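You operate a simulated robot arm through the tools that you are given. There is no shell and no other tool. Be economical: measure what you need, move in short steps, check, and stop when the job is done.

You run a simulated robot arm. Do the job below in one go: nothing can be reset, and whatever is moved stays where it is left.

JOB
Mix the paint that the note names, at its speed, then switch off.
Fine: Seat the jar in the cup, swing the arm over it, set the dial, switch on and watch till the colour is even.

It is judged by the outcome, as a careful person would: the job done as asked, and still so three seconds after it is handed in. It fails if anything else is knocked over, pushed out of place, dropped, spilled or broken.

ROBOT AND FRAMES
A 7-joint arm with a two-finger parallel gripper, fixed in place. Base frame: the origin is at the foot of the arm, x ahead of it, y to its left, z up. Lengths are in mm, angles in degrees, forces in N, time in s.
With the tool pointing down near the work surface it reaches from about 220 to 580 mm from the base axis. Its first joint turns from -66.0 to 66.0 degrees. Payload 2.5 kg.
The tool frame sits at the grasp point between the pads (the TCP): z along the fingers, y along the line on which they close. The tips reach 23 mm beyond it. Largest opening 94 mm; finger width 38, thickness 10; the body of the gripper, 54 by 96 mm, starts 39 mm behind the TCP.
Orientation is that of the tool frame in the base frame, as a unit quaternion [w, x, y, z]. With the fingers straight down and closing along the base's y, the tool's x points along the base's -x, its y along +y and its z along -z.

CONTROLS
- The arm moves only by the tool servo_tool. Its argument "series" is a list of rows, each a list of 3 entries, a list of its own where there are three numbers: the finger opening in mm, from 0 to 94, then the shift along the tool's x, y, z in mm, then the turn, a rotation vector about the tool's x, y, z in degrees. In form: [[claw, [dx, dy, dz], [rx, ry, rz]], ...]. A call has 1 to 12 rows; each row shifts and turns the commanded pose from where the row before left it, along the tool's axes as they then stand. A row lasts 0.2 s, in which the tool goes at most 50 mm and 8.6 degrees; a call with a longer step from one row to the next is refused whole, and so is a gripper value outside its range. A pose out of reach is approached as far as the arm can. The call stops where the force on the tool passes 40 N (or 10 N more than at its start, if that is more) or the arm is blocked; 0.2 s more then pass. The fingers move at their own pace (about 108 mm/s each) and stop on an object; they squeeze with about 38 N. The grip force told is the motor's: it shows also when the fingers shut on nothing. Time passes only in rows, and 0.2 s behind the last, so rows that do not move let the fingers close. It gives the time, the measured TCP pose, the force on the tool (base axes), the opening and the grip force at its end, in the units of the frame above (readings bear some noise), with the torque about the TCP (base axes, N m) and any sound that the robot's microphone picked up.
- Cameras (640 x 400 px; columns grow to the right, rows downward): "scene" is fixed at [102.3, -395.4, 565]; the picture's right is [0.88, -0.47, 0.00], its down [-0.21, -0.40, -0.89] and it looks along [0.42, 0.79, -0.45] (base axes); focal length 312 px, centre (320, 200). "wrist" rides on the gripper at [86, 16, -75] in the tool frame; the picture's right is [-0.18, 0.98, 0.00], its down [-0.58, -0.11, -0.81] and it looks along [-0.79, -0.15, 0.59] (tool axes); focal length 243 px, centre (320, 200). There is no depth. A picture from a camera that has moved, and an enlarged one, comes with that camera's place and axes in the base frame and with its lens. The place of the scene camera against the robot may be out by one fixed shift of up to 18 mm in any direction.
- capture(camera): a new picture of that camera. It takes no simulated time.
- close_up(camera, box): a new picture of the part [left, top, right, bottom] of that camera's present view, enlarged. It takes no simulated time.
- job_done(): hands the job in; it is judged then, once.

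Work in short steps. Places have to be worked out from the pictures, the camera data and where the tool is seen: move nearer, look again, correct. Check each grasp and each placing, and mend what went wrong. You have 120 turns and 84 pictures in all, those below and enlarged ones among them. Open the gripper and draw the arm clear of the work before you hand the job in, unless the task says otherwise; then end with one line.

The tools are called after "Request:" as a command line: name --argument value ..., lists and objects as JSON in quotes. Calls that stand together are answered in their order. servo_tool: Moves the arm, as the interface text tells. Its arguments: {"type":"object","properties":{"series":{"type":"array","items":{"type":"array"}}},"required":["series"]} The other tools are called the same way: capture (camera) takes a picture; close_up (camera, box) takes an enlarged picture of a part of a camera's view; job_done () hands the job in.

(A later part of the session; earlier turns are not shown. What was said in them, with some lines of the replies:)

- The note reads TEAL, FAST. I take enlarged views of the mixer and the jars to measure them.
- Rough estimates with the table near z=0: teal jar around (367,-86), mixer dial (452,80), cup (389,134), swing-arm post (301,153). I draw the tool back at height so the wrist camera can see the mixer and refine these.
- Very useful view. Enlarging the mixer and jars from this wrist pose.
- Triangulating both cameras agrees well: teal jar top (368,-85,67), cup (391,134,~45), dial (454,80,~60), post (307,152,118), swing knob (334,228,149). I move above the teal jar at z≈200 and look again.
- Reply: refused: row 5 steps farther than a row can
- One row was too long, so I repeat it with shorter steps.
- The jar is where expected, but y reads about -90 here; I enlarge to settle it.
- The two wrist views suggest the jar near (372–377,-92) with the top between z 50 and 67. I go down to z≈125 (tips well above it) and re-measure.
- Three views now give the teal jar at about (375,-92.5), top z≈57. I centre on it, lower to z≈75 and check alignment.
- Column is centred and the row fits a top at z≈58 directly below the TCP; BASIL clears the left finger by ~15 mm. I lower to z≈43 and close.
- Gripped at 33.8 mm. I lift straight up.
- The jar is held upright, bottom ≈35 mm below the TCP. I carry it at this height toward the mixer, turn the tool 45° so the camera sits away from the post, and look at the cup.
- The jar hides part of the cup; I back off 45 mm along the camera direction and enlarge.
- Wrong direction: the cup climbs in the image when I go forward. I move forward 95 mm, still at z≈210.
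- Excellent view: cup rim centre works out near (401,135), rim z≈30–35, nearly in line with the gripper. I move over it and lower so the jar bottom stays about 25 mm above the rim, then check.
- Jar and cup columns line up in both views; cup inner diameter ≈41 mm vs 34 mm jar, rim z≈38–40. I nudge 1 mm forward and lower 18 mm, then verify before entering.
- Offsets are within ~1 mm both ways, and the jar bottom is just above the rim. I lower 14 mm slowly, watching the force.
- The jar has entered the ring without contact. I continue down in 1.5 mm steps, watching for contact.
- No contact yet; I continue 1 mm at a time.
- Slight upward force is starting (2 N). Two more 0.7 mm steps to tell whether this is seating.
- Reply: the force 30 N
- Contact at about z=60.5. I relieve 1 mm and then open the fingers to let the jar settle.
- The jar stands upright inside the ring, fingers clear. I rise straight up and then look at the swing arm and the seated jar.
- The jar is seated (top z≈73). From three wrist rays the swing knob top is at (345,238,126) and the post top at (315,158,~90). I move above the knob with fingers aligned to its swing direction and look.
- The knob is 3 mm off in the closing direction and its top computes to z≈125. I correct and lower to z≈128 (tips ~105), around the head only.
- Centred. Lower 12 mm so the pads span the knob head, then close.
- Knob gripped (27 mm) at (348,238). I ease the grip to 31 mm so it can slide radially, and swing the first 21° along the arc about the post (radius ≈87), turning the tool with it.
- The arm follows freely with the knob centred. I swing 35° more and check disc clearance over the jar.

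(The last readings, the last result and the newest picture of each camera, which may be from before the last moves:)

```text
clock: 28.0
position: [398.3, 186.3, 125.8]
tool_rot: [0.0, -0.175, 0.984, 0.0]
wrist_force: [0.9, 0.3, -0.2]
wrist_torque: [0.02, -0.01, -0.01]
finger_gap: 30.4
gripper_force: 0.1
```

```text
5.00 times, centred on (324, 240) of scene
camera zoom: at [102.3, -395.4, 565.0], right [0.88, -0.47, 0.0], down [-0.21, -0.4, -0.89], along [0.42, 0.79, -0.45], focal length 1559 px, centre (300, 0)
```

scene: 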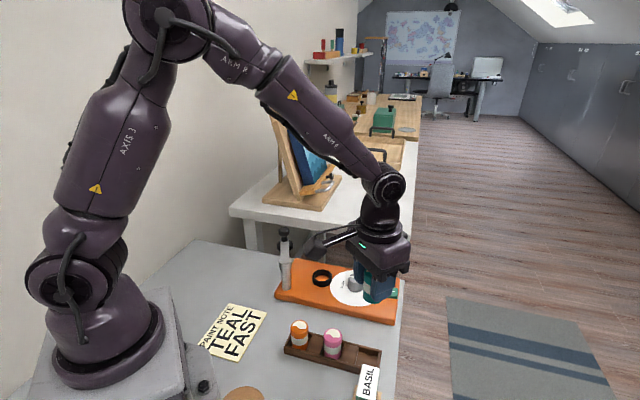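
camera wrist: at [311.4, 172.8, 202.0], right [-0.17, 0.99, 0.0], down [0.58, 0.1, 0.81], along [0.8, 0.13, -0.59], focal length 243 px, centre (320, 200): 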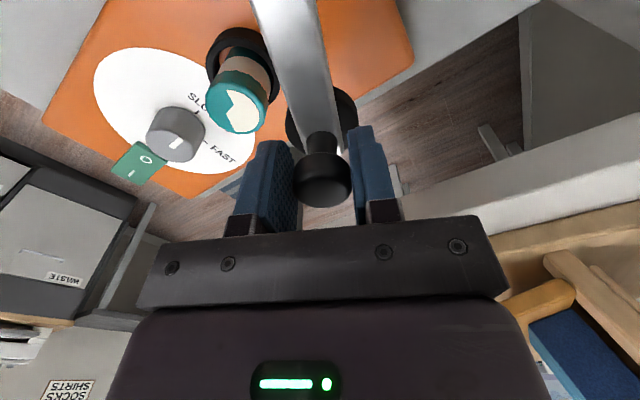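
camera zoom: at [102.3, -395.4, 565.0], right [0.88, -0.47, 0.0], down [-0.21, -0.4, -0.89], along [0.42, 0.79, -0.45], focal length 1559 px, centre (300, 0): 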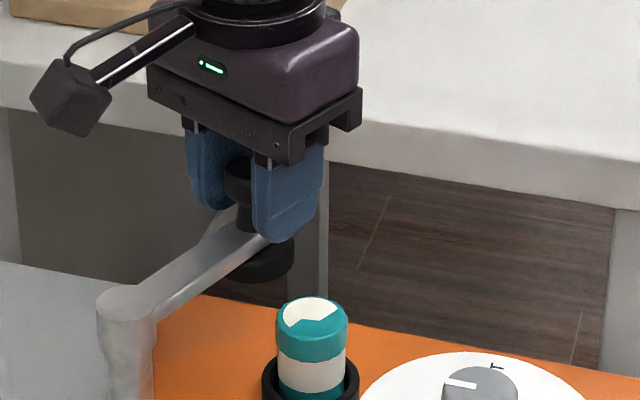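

The disc's underside seems only a few mm above the jar top, so I go on in small 5° steps while watching force.

Request:
servo_tool --series '[[30, [0.33, -7.6, 0], [0, 0, 5]], [30, [0.33, -7.6, 0], [0, 0, 5]], [30, [0, 0, 0], [0, 0, 0]]]'

Request:
close_up --camera "scene" --box '[290, 220, 370, 270]'

```text
clock: 28.8
position: [402.3, 172.5, 127.3]
tool_rot: [0.0, -0.089, 0.996, 0.0]
wrist_force: [-0.5, 0.0, -0.4]
wrist_torque: [0.01, -0.03, 0.01]
finger_gap: 30.1
gripper_force: 0.0
```

```text
8.00 times, centred on (330, 245) of scene
camera zoom: at [102.3, -395.4, 565.0], right [0.88, -0.47, 0.0], down [-0.21, -0.4, -0.89], along [0.42, 0.79, -0.45], focal length 2494 px, centre (240, -160)
```

zoom: 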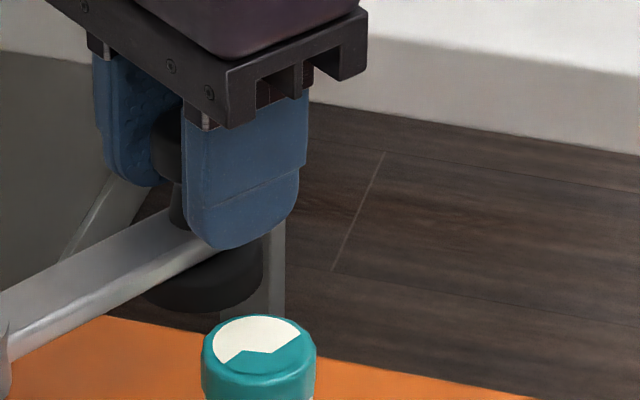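

Still free. Two more 5° steps to where the disc edge passes over the jar.

Request:
servo_tool --series '[[30, [0.33, -7.6, 0], [0, 0, 5]], [30, [0.33, -7.6, 0], [0, 0, 5]], [30, [0, 0, 0], [0, 0, 0]]]'

Request:
close_up --camera "scene" --box '[290, 230, 370, 280]'

```text
clock: 29.6
position: [405.1, 156.4, 126.9]
tool_rot: [0.0, -0.002, 1.0, -0.001]
wrist_force: [0.5, 0.0, -0.2]
wrist_torque: [-0.02, 0.0, -0.01]
finger_gap: 30.2
gripper_force: 0.3
```

```text
8.00 times, centred on (330, 255) of scene
camera zoom: at [102.3, -395.4, 565.0], right [0.88, -0.47, 0.0], down [-0.21, -0.4, -0.89], along [0.42, 0.79, -0.45], focal length 2494 px, centre (240, -240)
```

zoom: 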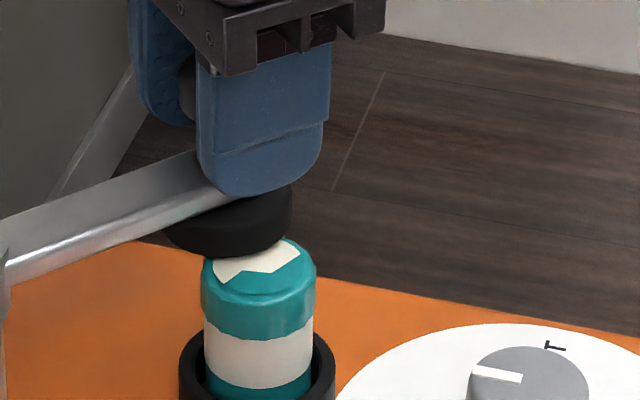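

The disc passes above the jar with no force. I swing the last ~15°.

Request:
servo_tool --series '[[30, [0.33, -7.6, 0], [0, 0, 5]], [30, [0.33, -7.6, 0], [0, 0, 5]], [30, [0.33, -7, 0], [0, 0, 4.6]], [30, [0, 0, 0], [0, 0, 0]]]'

Request:
capture --camera "wrist"

Request:
close_up --camera "scene" --box '[260, 220, 388, 300]'

```text
clock: 30.6
position: [402.0, 135.9, 126.4]
tool_rot: [0.0, 0.125, 0.992, 0.001]
wrist_force: [1.2, 0.2, 0.2]
wrist_torque: [-0.02, -0.01, -0.03]
finger_gap: 30.0
gripper_force: 0.0
```

```text
36 pictures are left
camera wrist: at [321.7, 174.3, 202.1], right [0.42, 0.91, 0.0], down [0.54, -0.25, 0.81], along [0.73, -0.34, -0.59], focal length 243 px, centre (320, 200)
```

wrist: 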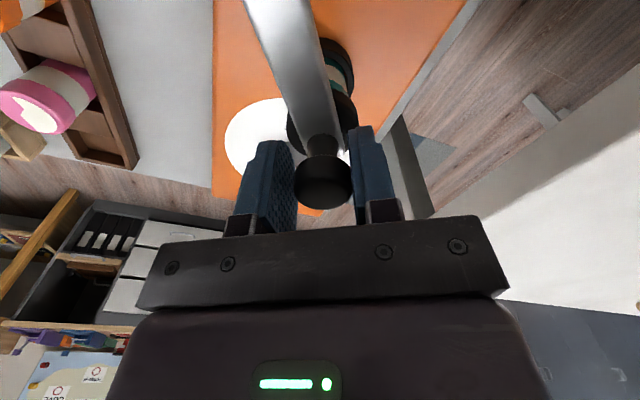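

```text
5.00 times, centred on (324, 260) of scene
camera zoom: at [102.3, -395.4, 565.0], right [0.88, -0.47, 0.0], down [-0.21, -0.4, -0.89], along [0.42, 0.79, -0.45], focal length 1559 px, centre (300, -100)
```

zoom: 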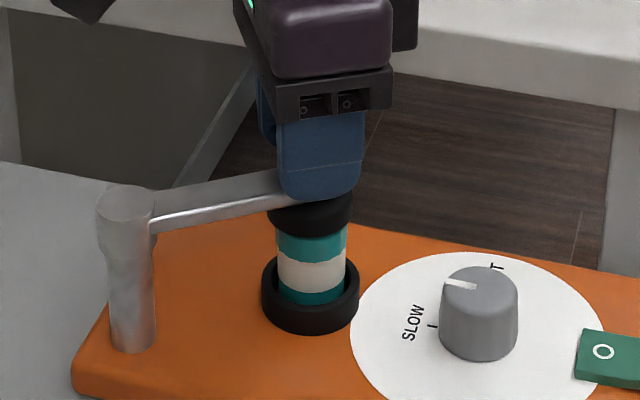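

The disc is centred over the jar in both views. I open and rise straight up, then check it stayed.

Request:
servo_tool --series '[[50, [0, 0, 0], [0, 0, 0]], [60, [0, 0, 0], [0, 0, 0]], [60, [0, 0, -30], [0, 0, 0]], [60, [0, 0, -45], [0, 0, 0]], [60, [0, 0, 0], [0, 0, 0]]]'

Request:
capture --camera "wrist"

Request:
close_up --camera "scene" --box '[270, 220, 414, 310]'

```text
clock: 31.8
position: [400.9, 135.9, 201.4]
tool_rot: [0.0, 0.124, 0.992, 0.0]
wrist_force: [-1.1, 0.2, -0.3]
wrist_torque: [0.02, -0.01, 0.03]
finger_gap: 60.0
gripper_force: 0.1
```

```text
34 pictures are left
camera wrist: at [320.6, 173.2, 277.1], right [0.42, 0.91, 0.0], down [0.54, -0.25, 0.81], along [0.73, -0.34, -0.59], focal length 243 px, centre (320, 200)
```

wrist: 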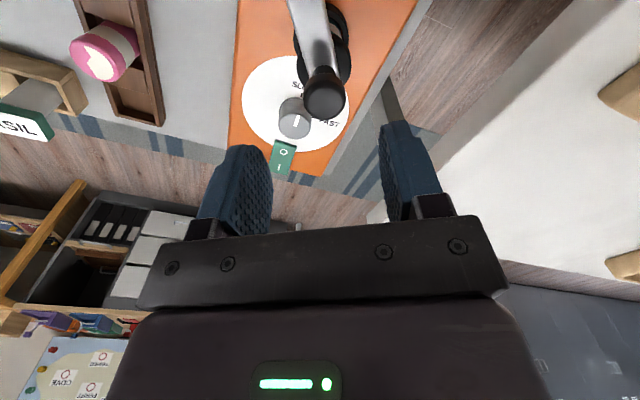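

```text
4.44 times, centred on (342, 265) of scene
camera zoom: at [102.3, -395.4, 565.0], right [0.88, -0.47, 0.0], down [-0.21, -0.4, -0.89], along [0.42, 0.79, -0.45], focal length 1386 px, centre (222, -89)
```

zoom: 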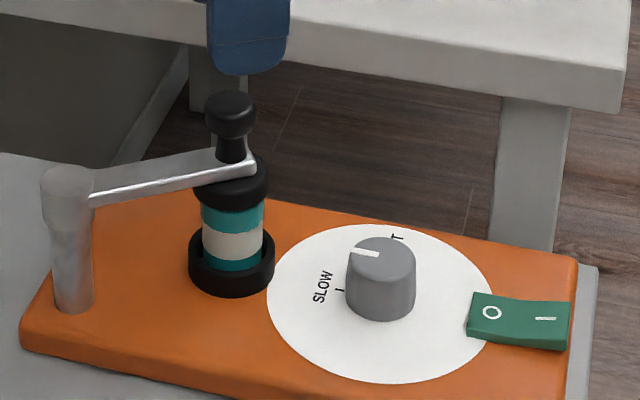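

Swing arm stays over the jar. The dial top is near (455,80,55); the pointer seems near SLOW and must turn clockwise to FAST. I move above the dial and turn the tool so the camera stays clear of the swing knob.

Request:
servo_tool --series '[[70, [-33, -20.5, 0], [0, 0, 0]], [70, [-33, -20.5, 0], [0, 0, 0]], [70, [0, 0, 0], [0, 0, -8.5]], [70, [0, 0, 0], [0, 0, -8.5]], [70, [0, 0, 0], [0, 0, -8.5]], [70, [0, 0, 0], [0, 0, -8.5]], [70, [0, 0, 0], [0, 0, -8.5]], [70, [0, 0, 0], [0, 0, -8.5]], [70, [0, 0, 0], [0, 0, -8.5]], [70, [0, 0, 0], [0, 0, 0]]]'

Request:
close_up --camera "wrist" --box '[160, 0, 480, 200]'

```text
clock: 34.0
position: [456.5, 79.9, 201.9]
tool_rot: [-0.001, -0.386, 0.923, 0.001]
wrist_force: [-0.9, -0.6, -0.1]
wrist_torque: [-0.02, 0.0, -0.01]
finger_gap: 70.0
gripper_force: 0.0
```

```text
2.00 times, centred on (320, 100) of wrist
camera zoom: at [383.0, 30.4, 277.1], right [-0.57, 0.82, 0.0], down [0.49, 0.34, 0.81], along [0.66, 0.46, -0.59], focal length 485 px, centre (320, 400)
```

zoom: 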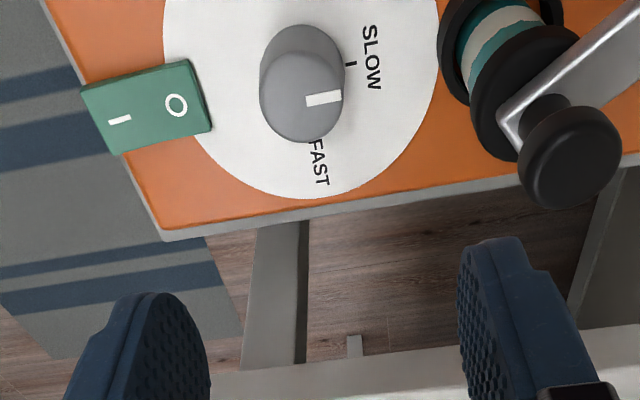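

Closer rays put the dial at about (463,76.5), top z≈44; pointer ≈133°, FAST tick ≈45°, so about -88° of turn. I turn the tool further to start the twist, shift over the dial and lower to z≈120.

Request:
servo_tool --series '[[70, [0, 0, 0], [0, 0, -8.5]], [70, [0, 0, 0], [0, 0, -8.5]], [70, [0, 0, 0], [0, 0, -8.5]], [70, [0, 0, 0], [0, 0, -8.5]], [70, [0, 0, 0], [0, 0, -8.5]], [70, [3, -6.5, 30], [0, 0, 0]], [70, [0, 0, 30], [0, 0, 0]], [70, [0, 0, 20], [0, 0, 0]], [70, [0, 0, 0], [0, 0, 0]], [70, [0, 0, 0], [0, 0, 0]]]'

Request:
close_up --camera "wrist" --box '[160, 0, 480, 200]'

```text
clock: 36.2
position: [464.0, 76.5, 123.6]
tool_rot: [0.0, -0.693, 0.721, -0.001]
wrist_force: [0.4, 0.2, 0.5]
wrist_torque: [-0.01, 0.02, 0.01]
finger_gap: 70.2
gripper_force: 0.1
```

```text
2.00 times, centred on (320, 100) of wrist
camera zoom: at [442.6, -8.0, 199.5], right [-0.97, 0.22, 0.0], down [0.13, 0.58, 0.81], along [0.18, 0.79, -0.59], focal length 485 px, centre (320, 400)
```

zoom: 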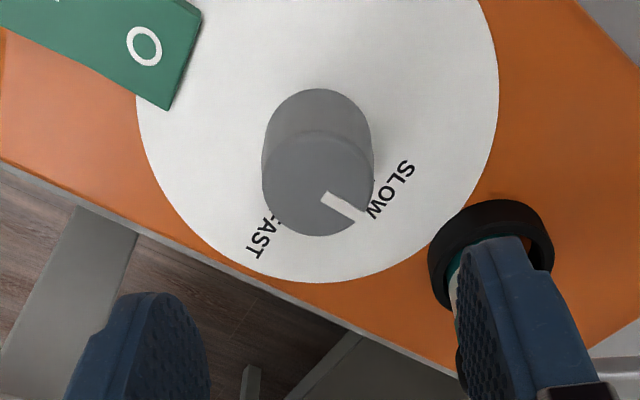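

Tool turned 88° and the dial is centred under it with top z≈45. Descend to z≈56 and close on the dial.

Request:
servo_tool --series '[[70, [0, 0, 30], [0, 0, 0]], [70, [0, 0, 25], [0, 0, 0]], [70, [0, 0, 12], [0, 0, 0]], [70, [0, 0, 0], [0, 0, 0]], [45, [0, 0, 0], [0, 0, 0]], [28, [0, 0, 0], [0, 0, 0]], [28, [0, 0, 0], [0, 0, 0]]]'

Request:
capture --camera "wrist"

Request:
close_up --camera "scene" --box '[290, 220, 418, 300]'

```text
clock: 37.8
position: [462.5, 77.2, 55.8]
tool_rot: [0.001, -0.693, 0.721, 0.0]
wrist_force: [11.2, 1.8, -11.0]
wrist_torque: [-0.18, -0.3, -0.03]
finger_gap: 36.9
gripper_force: 45.2
```

```text
30 pictures are left
camera wrist: at [442.7, -8.3, 131.2], right [-0.97, 0.22, 0.0], down [0.13, 0.58, 0.81], along [0.18, 0.79, -0.59], focal length 243 px, centre (320, 200)
```

wrist: 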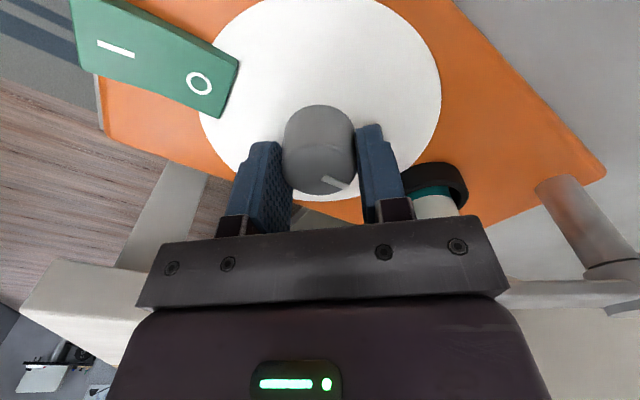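

```text
5.00 times, centred on (354, 260) of scene
camera zoom: at [102.3, -395.4, 565.0], right [0.88, -0.47, 0.0], down [-0.21, -0.4, -0.89], along [0.42, 0.79, -0.45], focal length 1559 px, centre (150, -100)
```

zoom: 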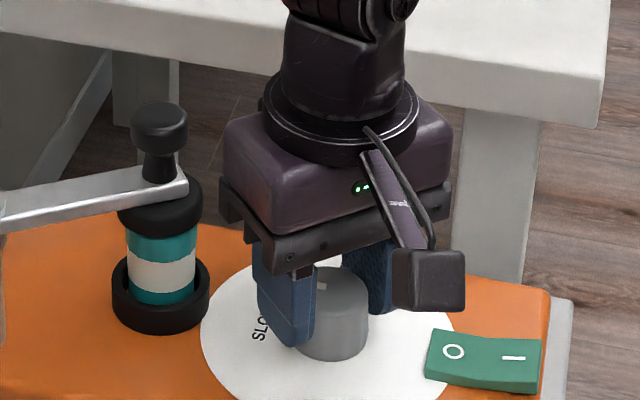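

Dial gripped (36.9 mm); I relieve the small sideways load by 0.8 mm and turn clockwise the first 40°.

Request:
servo_tool --series '[[28, [0, -0.8, 0.4], [0, 0, 0]], [28, [0, 0, 0], [0, 0, 8]], [28, [0, 0, 0], [0, 0, 8]], [28, [0, 0, 0], [0, 0, 8]], [28, [0, 0, 0], [0, 0, 8]], [28, [0, 0, 0], [0, 0, 8]], [28, [0, 0, 0], [0, 0, 0]]]'

Request:
close_up --camera "wrist" --box '[160, 0, 480, 200]'

Request:
close_up --camera "scene" --box '[290, 220, 418, 300]'

```text
clock: 39.4
position: [463.9, 75.0, 57.3]
tool_rot: [0.002, -0.404, 0.915, 0.0]
wrist_force: [2.4, -0.9, 22.0]
wrist_torque: [0.02, -0.12, -0.01]
finger_gap: 36.6
gripper_force: 45.4
```

```text
2.00 times, centred on (320, 100) of wrist
camera zoom: at [392.9, 24.1, 130.9], right [-0.6, 0.8, 0.0], down [0.47, 0.36, 0.81], along [0.65, 0.49, -0.59], focal length 485 px, centre (320, 400)
```

zoom: 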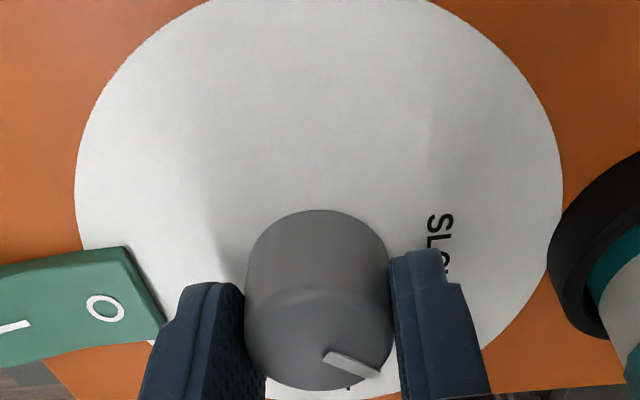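

```text
5.00 times, centred on (354, 260) of scene
camera zoom: at [102.2, -395.4, 565.0], right [0.88, -0.47, 0.0], down [-0.21, -0.4, -0.89], along [0.42, 0.79, -0.45], focal length 1559 px, centre (150, -100)
```

zoom: 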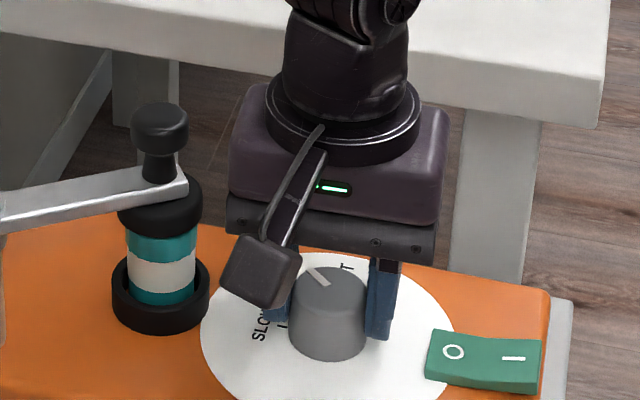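

The dial turns with the gripper. I relieve the vertical load and turn another 40°.

Request:
servo_tool --series '[[28, [0, 0, -0.6], [0, 0, 0]], [28, [0, 0, 0], [0, 0, 8]], [28, [0, 0, 0], [0, 0, 8]], [28, [0, 0, 0], [0, 0, 8]], [28, [0, 0, 0], [0, 0, 8]], [28, [0, 0, 0], [0, 0, 8]], [28, [0, 0, 0], [0, 0, 0]]]'

Request:
close_up --camera "scene" --box '[322, 250, 386, 290]'

Request:
close_up --camera "wrist" --box '[160, 50, 480, 250]'

```text
clock: 41.0
position: [465.2, 75.6, 54.9]
tool_rot: [0.002, -0.065, 0.998, -0.001]
wrist_force: [18.1, -8.7, 5.6]
wrist_torque: [-0.18, -0.11, 0.03]
finger_gap: 36.9
gripper_force: 45.3
```

```text
10.00 times, centred on (354, 270) of scene
camera zoom: at [102.2, -395.4, 565.0], right [0.88, -0.47, 0.0], down [-0.21, -0.4, -0.89], along [0.42, 0.79, -0.45], focal length 3118 px, centre (-20, -500)
```

zoom: 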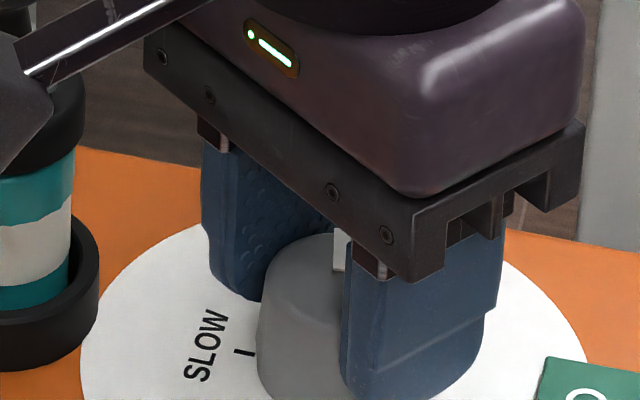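

```text
2.00 times, centred on (320, 150) of wrist
camera zoom: at [375.8, 81.0, 130.8], right [0.05, 1.0, 0.0], down [0.59, -0.03, 0.81], along [0.81, -0.04, -0.59], focal length 485 px, centre (320, 300)
```

zoom: 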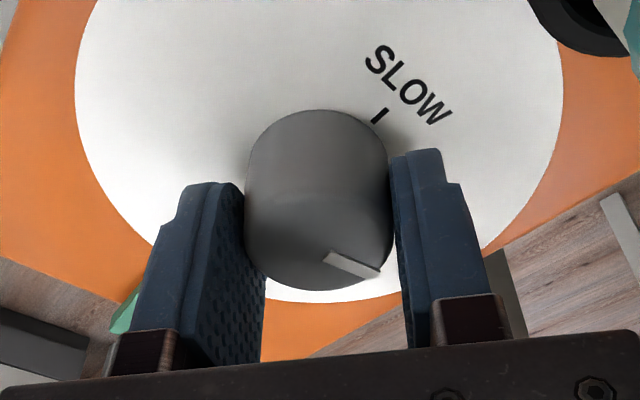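

Turned 80° so far. I release, rise 65 mm and compare the pointer with the FAST tick.

Request:
servo_tool --series '[[45, [0, 0, 0], [0, 0, 0]], [62, [0, 0, 0], [0, 0, 0]], [62, [0, 0, -30], [0, 0, 0]], [62, [0, 0, -40], [0, 0, 0]], [62, [0, 0, 0], [0, 0, 0]], [62, [0, 0, 0], [0, 0, 0]]]'

Request:
close_up --camera "wrist" --box '[224, 30, 416, 150]'

Request:
close_up --camera "scene" --box '[322, 260, 386, 300]'

```text
clock: 42.4
position: [461.7, 75.8, 126.0]
tool_rot: [-0.001, -0.068, 0.998, 0.0]
wrist_force: [0.6, 0.3, 0.9]
wrist_torque: [0.01, -0.02, 0.01]
finger_gap: 62.0
gripper_force: 0.0
```

```text
3.33 times, centred on (320, 90) of wrist
camera zoom: at [373.9, 81.5, 200.6], right [0.05, 1.0, 0.0], down [0.59, -0.03, 0.81], along [0.81, -0.04, -0.59], focal length 809 px, centre (320, 567)
```

zoom: 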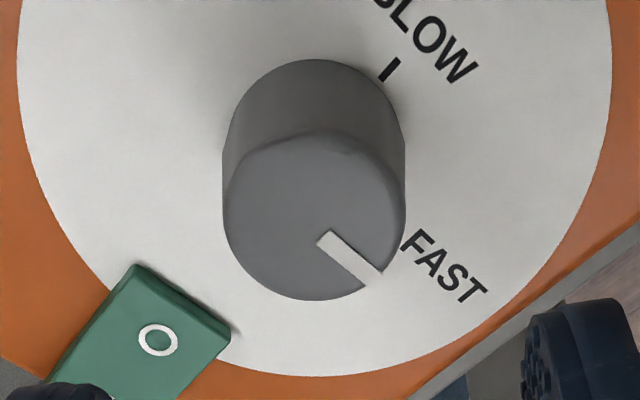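

```text
10.00 times, centred on (354, 280) of scene
camera zoom: at [102.3, -395.4, 565.0], right [0.88, -0.47, 0.0], down [-0.21, -0.4, -0.89], along [0.42, 0.79, -0.45], focal length 3118 px, centre (-20, -600)
```

zoom: 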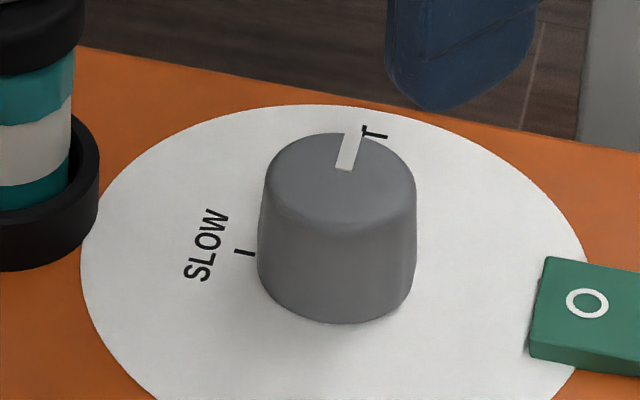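

The pointer is at or very near FAST, but the tick is hidden behind the dial. I turn the camera to a side view from higher up to check the angle.

Request:
servo_tool --series '[[62, [0, 0, -35], [0, 0, 0]], [62, [0, 0, 0], [0, 0, 7.6]], [62, [0, 0, 0], [0, 0, 7.6]], [62, [0, 0, 0], [0, 0, 7.6]], [62, [0, 0, 0], [0, 0, 7.6]], [62, [0, 0, 0], [0, 0, 7.6]], [62, [0, 0, 0], [0, 0, 0]]]'

Request:
close_up --camera "wrist" --box '[224, 0, 416, 120]'

```text
clock: 44.0
position: [462.8, 76.6, 161.0]
tool_rot: [-0.001, 0.262, 0.965, 0.0]
wrist_force: [-0.8, 0.4, -0.7]
wrist_torque: [-0.01, 0.0, 0.0]
finger_gap: 62.0
gripper_force: 0.0
```

```text
3.33 times, centred on (320, 60) of wrist
camera zoom: at [395.6, 135.2, 236.1], right [0.66, 0.76, 0.0], down [0.45, -0.39, 0.81], along [0.61, -0.53, -0.59], focal length 809 px, centre (320, 667)
```

zoom: 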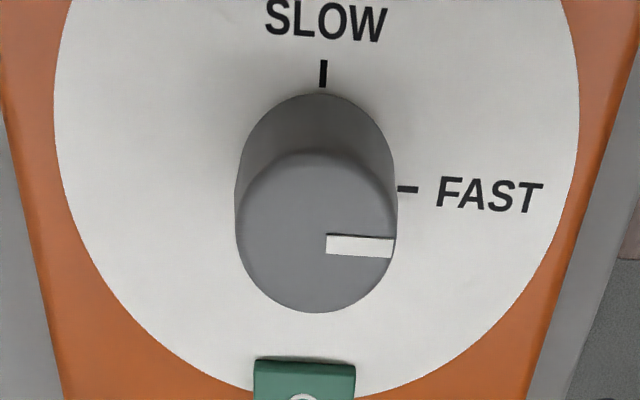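

The pointer lines up with the FAST tick. Next the rocker: "I" end at about (522,12), "O" at (501,30), top z≈38. I close the fingers and move above the "I" end, turned so the thin side lies along the rocker.

Request:
servo_tool --series '[[40, [-43.3, -13.2, 0], [0, 0, 0]], [20, [-43.2, -13.2, 0], [0, 0, 0]], [0, [0, 0, 0], [0, 0, -8.6]], [0, [0, 0, 0], [0, 0, -8.6]], [0, [0, 0, 0], [0, 0, -8.6]], [0, [0, 0, 0], [0, 0, -8.6]], [0, [0, 0, 0], [0, 0, -8.6]], [0, [0, 0, 0], [0, 0, -8.6]], [0, [0, 0, 0], [0, 0, -8.6]], [0, [0, 0, 0], [0, 0, -8.6]], [0, [0, 0, 0], [0, 0, -8.6]], [0, [0, 0, 0], [0, 0, 0]]]'

Request:
close_up --camera "wrist" --box '[160, 0, 480, 200]'

```text
clock: 46.6
position: [523.8, 9.5, 161.4]
tool_rot: [0.0, -0.4, 0.916, -0.001]
wrist_force: [0.0, -0.3, -0.4]
wrist_torque: [-0.01, 0.01, 0.01]
finger_gap: 0.0
gripper_force: 37.9
```

```text
2.00 times, centred on (320, 100) of wrist
camera zoom: at [453.1, -41.5, 235.6], right [-0.6, 0.8, 0.0], down [0.47, 0.35, 0.81], along [0.65, 0.48, -0.59], focal length 485 px, centre (320, 400)
```

zoom: 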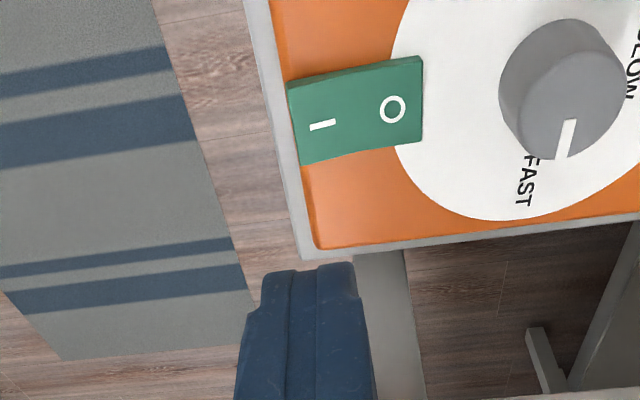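

The "I" mark is right below the TCP. I shift 2 mm outward and lower to just above the rocker (tips ~47).

Request:
servo_tool --series '[[0, [0, -2, 30], [0, 0, 0]], [0, [0, 0, 30], [0, 0, 0]], [0, [0, 0, 28], [0, 0, 0]], [0, [0, 0, 0], [0, 0, 0]], [0, [0, 0, 0], [0, 0, 0]]]'

Request:
close_up --camera "wrist" --box '[160, 50, 480, 250]'

Request:
close_up --camera "scene" --box '[340, 250, 420, 300]'

```text
clock: 47.8
position: [526.9, 8.7, 70.8]
tool_rot: [0.0, -0.4, 0.916, 0.0]
wrist_force: [0.3, -0.8, 0.1]
wrist_torque: [-0.02, -0.01, 0.01]
finger_gap: 0.2
gripper_force: 38.0
```

```text
2.00 times, centred on (320, 150) of wrist
camera zoom: at [454.9, -42.0, 147.1], right [-0.6, 0.8, 0.0], down [0.48, 0.35, 0.81], along [0.65, 0.48, -0.59], focal length 485 px, centre (320, 300)
```

zoom: 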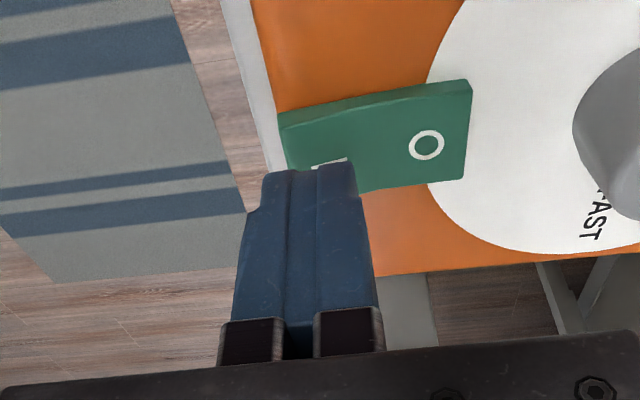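

```text
8.00 times, centred on (380, 275) of scene
camera zoom: at [102.3, -395.4, 565.0], right [0.88, -0.47, 0.0], down [-0.21, -0.4, -0.89], along [0.42, 0.79, -0.45], focal length 2494 px, centre (-160, -400)
```

zoom: 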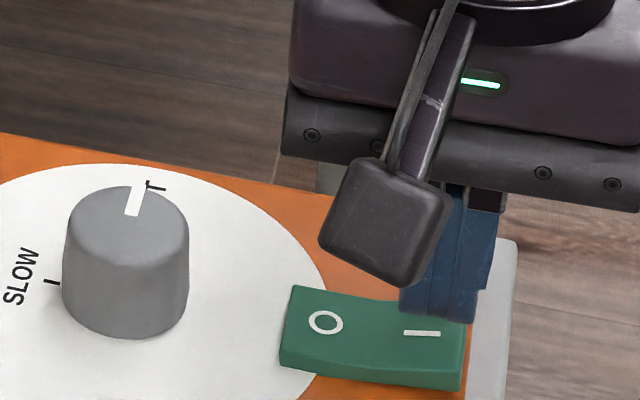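

Finger tips are over the "I" half. I centre 4 mm toward the camera and press down in small steps, listening for the click.

Request:
servo_tool --series '[[0, [4, 0, 2], [0, 0, 0]], [0, [0, 0, 2], [0, 0, 0]], [0, [0, 0, 1.5], [0, 0, 0]], [0, [0, 0, 1.5], [0, 0, 0]], [0, [0, 0, 0], [0, 0, 0]]]'

```text
clock: 49.0
position: [524.2, 5.1, 66.5]
tool_rot: [0.001, -0.4, 0.916, 0.0]
wrist_force: [-0.5, 0.5, -0.1]
wrist_torque: [0.0, 0.0, 0.0]
finger_gap: 0.0
gripper_force: 37.8
```

No contact yet (no force). Continue down gently.

Request:
servo_tool --series '[[0, [0, 0, 1.5], [0, 0, 0]], [0, [0, 0, 1.5], [0, 0, 0]], [0, [0, 0, 1], [0, 0, 0]], [0, [0, 0, 1], [0, 0, 0]], [0, [0, 0, 1], [0, 0, 0]], [0, [0, 0, 0], [0, 0, 0]]]'

```text
clock: 50.4
position: [522.8, 6.2, 60.3]
tool_rot: [0.0, -0.399, 0.917, 0.0]
wrist_force: [0.4, 0.6, 0.2]
wrist_torque: [0.0, -0.01, -0.02]
finger_gap: 0.1
gripper_force: 37.7
```

Still no contact at tip z≈37; continue.

Request:
servo_tool --series '[[0, [0, 0, 1], [0, 0, 0]], [0, [0, 0, 1], [0, 0, 0]], [0, [0, 0, 1], [0, 0, 0]], [0, [0, 0, 0], [0, 0, 0]]]'

Request:
close_up --camera "scene" --box '[340, 250, 420, 300]'

```text
clock: 51.4
position: [524.6, 6.1, 56.0]
tool_rot: [0.0, -0.399, 0.917, 0.0]
wrist_force: [0.1, -0.7, 1.6]
wrist_torque: [-0.04, 0.0, 0.01]
finger_gap: 0.1
gripper_force: 37.9
```

```text
8.00 times, centred on (380, 275) of scene
camera zoom: at [102.3, -395.4, 565.0], right [0.88, -0.47, 0.0], down [-0.21, -0.4, -0.89], along [0.42, 0.79, -0.45], focal length 2494 px, centre (-160, -400)
```

zoom: 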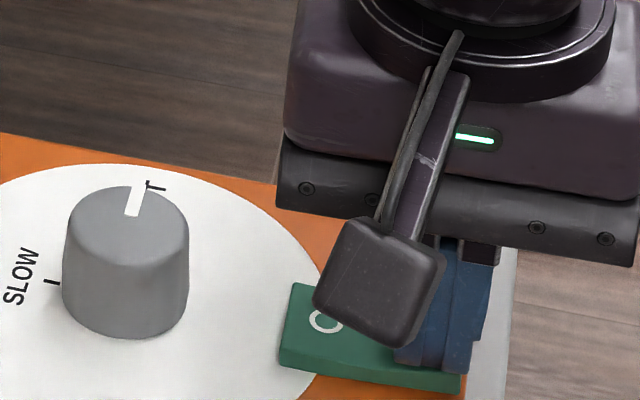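

Contact is just starting at tip z≈33. Press further.

Request:
servo_tool --series '[[0, [0, 0, 1], [0, 0, 0]], [0, [0, 0, 1], [0, 0, 0]], [0, [0, 0, 0], [0, 0, 0]]]'

```text
clock: 52.2
position: [522.2, 6.1, 54.7]
tool_rot: [0.0, -0.4, 0.917, 0.0]
wrist_force: [-0.3, -0.2, -0.3]
wrist_torque: [0.0, 0.01, 0.0]
finger_gap: 0.0
gripper_force: 37.9
heard: click
```

Click heard. I rise and look whether the mixer is on.

Request:
servo_tool --series '[[0, [0, 0, -20], [0, 0, 0]], [0, [0, 0, -30], [0, 0, 0]], [0, [0, 0, 0], [0, 0, 0]]]'

Request:
close_up --camera "scene" --box '[274, 220, 418, 310]'

```text
clock: 53.0
position: [523.0, 4.6, 103.3]
tool_rot: [0.0, -0.399, 0.917, 0.0]
wrist_force: [-0.4, 0.1, -0.1]
wrist_torque: [-0.01, 0.03, 0.03]
finger_gap: 0.0
gripper_force: 38.0
```

```text
4.44 times, centred on (346, 265) of scene
camera zoom: at [102.3, -395.4, 565.0], right [0.88, -0.47, 0.0], down [-0.21, -0.4, -0.89], along [0.42, 0.79, -0.45], focal length 1386 px, centre (204, -89)
```

zoom: 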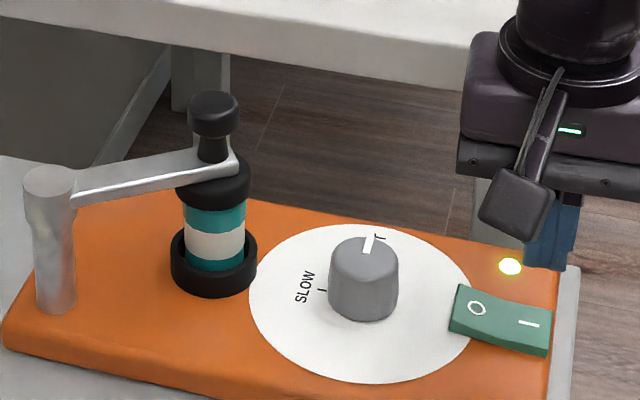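

The lamp is lit: mixer running. I wait about 2.6 s and watch the jar window.

Request:
close_up --camera "scene" --box '[306, 250, 338, 290]'

Request:
servo_tool --series '[[0, [0, 0, 0], [0, 0, 0]], [0, [0, 0, 0], [0, 0, 0]], [0, [0, 0, 0], [0, 0, 0]], [0, [0, 0, 0], [0, 0, 0]], [0, [0, 0, 0], [0, 0, 0]], [0, [0, 0, 0], [0, 0, 0]], [0, [0, 0, 0], [0, 0, 0]], [0, [0, 0, 0], [0, 0, 0]], [0, [0, 0, 0], [0, 0, 0]], [0, [0, 0, 0], [0, 0, 0]], [0, [0, 0, 0], [0, 0, 0]], [0, [0, 0, 0], [0, 0, 0]]]'

Request:
close_up --camera "scene" --box '[306, 250, 338, 290]'

```text
10.00 times, centred on (322, 270) of scene
camera zoom: at [102.3, -395.4, 565.0], right [0.88, -0.47, 0.0], down [-0.21, -0.4, -0.89], along [0.42, 0.79, -0.45], focal length 3118 px, centre (300, -500)
```

zoom: 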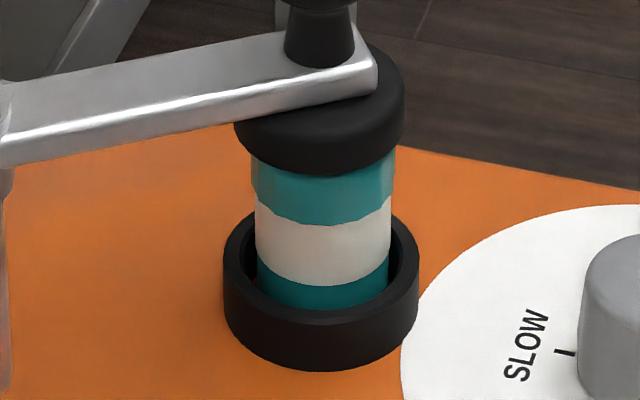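

```text
clock: 55.6
position: [523.3, 4.3, 103.8]
tool_rot: [0.0, -0.4, 0.916, 0.0]
wrist_force: [0.0, -0.2, 0.4]
wrist_torque: [0.02, -0.05, 0.02]
finger_gap: 0.3
gripper_force: 38.3
```

```text
10.00 times, centred on (322, 270) of scene
camera zoom: at [102.3, -395.4, 565.0], right [0.88, -0.47, 0.0], down [-0.21, -0.4, -0.89], along [0.42, 0.79, -0.45], focal length 3118 px, centre (300, -500)
```

zoom: 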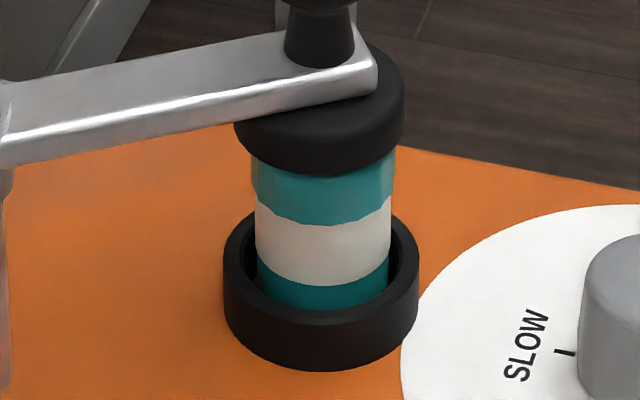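

No visible change yet; I wait some more and re-check both the jar and the lamp.

Request:
servo_tool --series '[[0, [0, 0, 0], [0, 0, 0]], [0, [0, 0, 0], [0, 0, 0]], [0, [0, 0, 0], [0, 0, 0]], [0, [0, 0, 0], [0, 0, 0]], [0, [0, 0, 0], [0, 0, 0]], [0, [0, 0, 0], [0, 0, 0]], [0, [0, 0, 0], [0, 0, 0]], [0, [0, 0, 0], [0, 0, 0]], [0, [0, 0, 0], [0, 0, 0]], [0, [0, 0, 0], [0, 0, 0]], [0, [0, 0, 0], [0, 0, 0]], [0, [0, 0, 0], [0, 0, 0]]]'

Request:
close_up --camera "scene" --box '[290, 230, 402, 300]'

```text
clock: 58.2
position: [524.1, 5.0, 104.9]
tool_rot: [0.001, -0.399, 0.917, -0.001]
wrist_force: [-0.6, -0.2, 0.1]
wrist_torque: [0.0, 0.03, -0.01]
finger_gap: 0.1
gripper_force: 38.2
```

```text
5.71 times, centred on (346, 265) of scene
camera zoom: at [102.3, -395.4, 565.0], right [0.88, -0.47, 0.0], down [-0.21, -0.4, -0.89], along [0.42, 0.79, -0.45], focal length 1782 px, centre (171, -171)
```

zoom: 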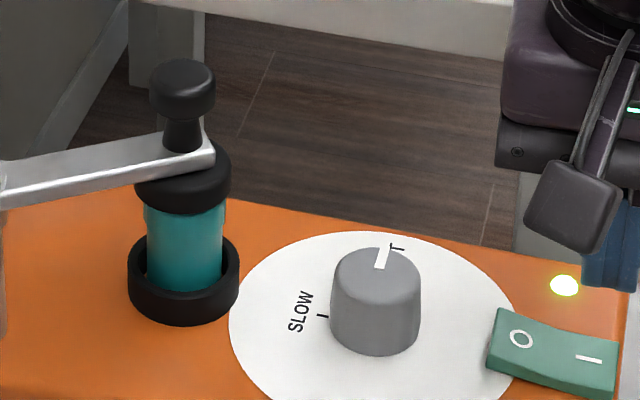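

The window has turned fully teal: colour even. Now switch off: I shift 31 mm along the rocker to the "O" end and lower to z≈68.

Request:
servo_tool --series '[[0, [0, 31, 0], [0, 0, 0]], [0, [0, 0, 18], [0, 0, 0]], [0, [0, 0, 18], [0, 0, 0]], [0, [0, 0, 0], [0, 0, 0]]]'

Request:
close_up --camera "wrist" --box '[160, 50, 480, 250]'

Request:
close_up --camera "scene" --box '[300, 240, 412, 310]'

```text
clock: 59.2
position: [500.4, 27.6, 67.7]
tool_rot: [0.0, -0.399, 0.917, 0.0]
wrist_force: [-0.6, -0.5, -0.1]
wrist_torque: [-0.03, -0.03, 0.01]
finger_gap: 0.0
gripper_force: 37.7
```

```text
2.00 times, centred on (320, 150) of wrist
camera zoom: at [429.2, -23.5, 143.6], right [-0.6, 0.8, 0.0], down [0.48, 0.35, 0.81], along [0.65, 0.48, -0.59], focal length 485 px, centre (320, 300)
```

zoom: 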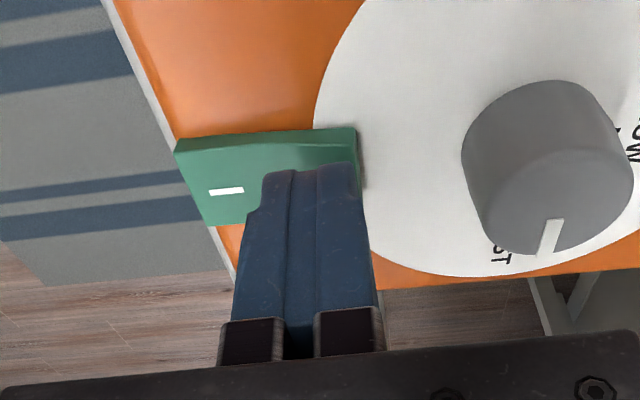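

```text
5.71 times, centred on (356, 275) of scene
camera zoom: at [102.3, -395.4, 565.0], right [0.88, -0.47, 0.0], down [-0.21, -0.4, -0.89], along [0.42, 0.79, -0.45], focal length 1782 px, centre (114, -229)
```

zoom: 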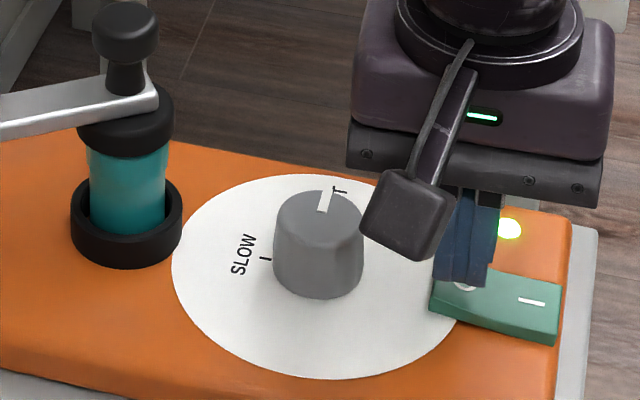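

The tips are over the "O" end. Pressing down in small steps until the click.

Request:
servo_tool --series '[[0, [2, 0, 2], [0, 0, 0]], [0, [0, 0, 2], [0, 0, 0]], [0, [0, 0, 2], [0, 0, 0]], [0, [0, 0, 1.5], [0, 0, 0]], [0, [0, 0, 1.5], [0, 0, 0]], [0, [0, 0, 1], [0, 0, 0]], [0, [0, 0, 0], [0, 0, 0]]]'

```text
clock: 60.8
position: [499.4, 24.6, 58.2]
tool_rot: [0.0, -0.399, 0.917, 0.0]
wrist_force: [-0.4, -0.2, -0.1]
wrist_torque: [-0.01, 0.01, 0.01]
finger_gap: 0.0
gripper_force: 38.2
```

No contact yet; continue.

Request:
servo_tool --series '[[0, [0, 0, 1], [0, 0, 0]], [0, [0, 0, 1], [0, 0, 0]], [0, [0, 0, 1], [0, 0, 0]], [0, [0, 0, 0.8], [0, 0, 0]], [0, [0, 0, 0], [0, 0, 0]]]'

```text
clock: 62.0
position: [499.6, 24.7, 54.5]
tool_rot: [-0.001, -0.4, 0.917, 0.0]
wrist_force: [-0.4, 0.2, 0.0]
wrist_torque: [-0.02, -0.04, 0.01]
finger_gap: 0.0
gripper_force: 38.3
heard: click
```

Click heard. I rise straight up and check that the lamp is off.

Request:
servo_tool --series '[[0, [0, 0, -25], [0, 0, 0]], [0, [0, 0, -40], [0, 0, 0]], [0, [0, 0, -45], [0, 0, 0]], [0, [0, 0, -40], [0, 0, 0]], [40, [0, 0, 0], [0, 0, 0]], [80, [0, 0, 0], [0, 0, 0]]]'

Request:
close_up --camera "scene" --box '[274, 220, 418, 310]'

Request:
capture --camera "scene"

```text
clock: 63.4
position: [497.4, 23.7, 203.1]
tool_rot: [-0.001, -0.399, 0.917, 0.0]
wrist_force: [-0.3, 0.8, -0.3]
wrist_torque: [0.02, 0.02, 0.04]
finger_gap: 79.9
gripper_force: 0.0
```

```text
4.44 times, centred on (346, 265) of scene
camera zoom: at [102.3, -395.4, 565.0], right [0.88, -0.47, 0.0], down [-0.21, -0.4, -0.89], along [0.42, 0.79, -0.45], focal length 1386 px, centre (204, -89)
```

zoom: 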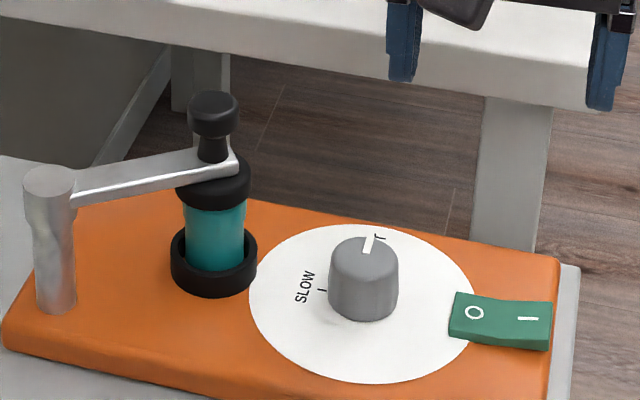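

```text
10 pictures are left
```

scene: 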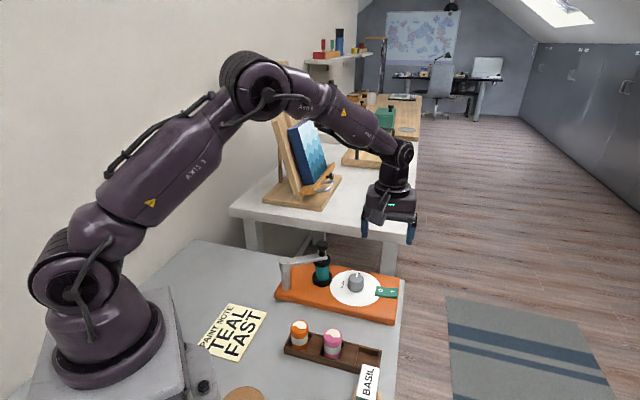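

The lamp is off, the window is evenly teal and everything else is in place. The gripper is open and well clear, so I hand in.

Request:
job_done

```text
The job is handed in.
```

The teal paint was mixed at FAST until its colour was even. The mixer is switched off with its lamp out, and the arm is clear with the gripper open.
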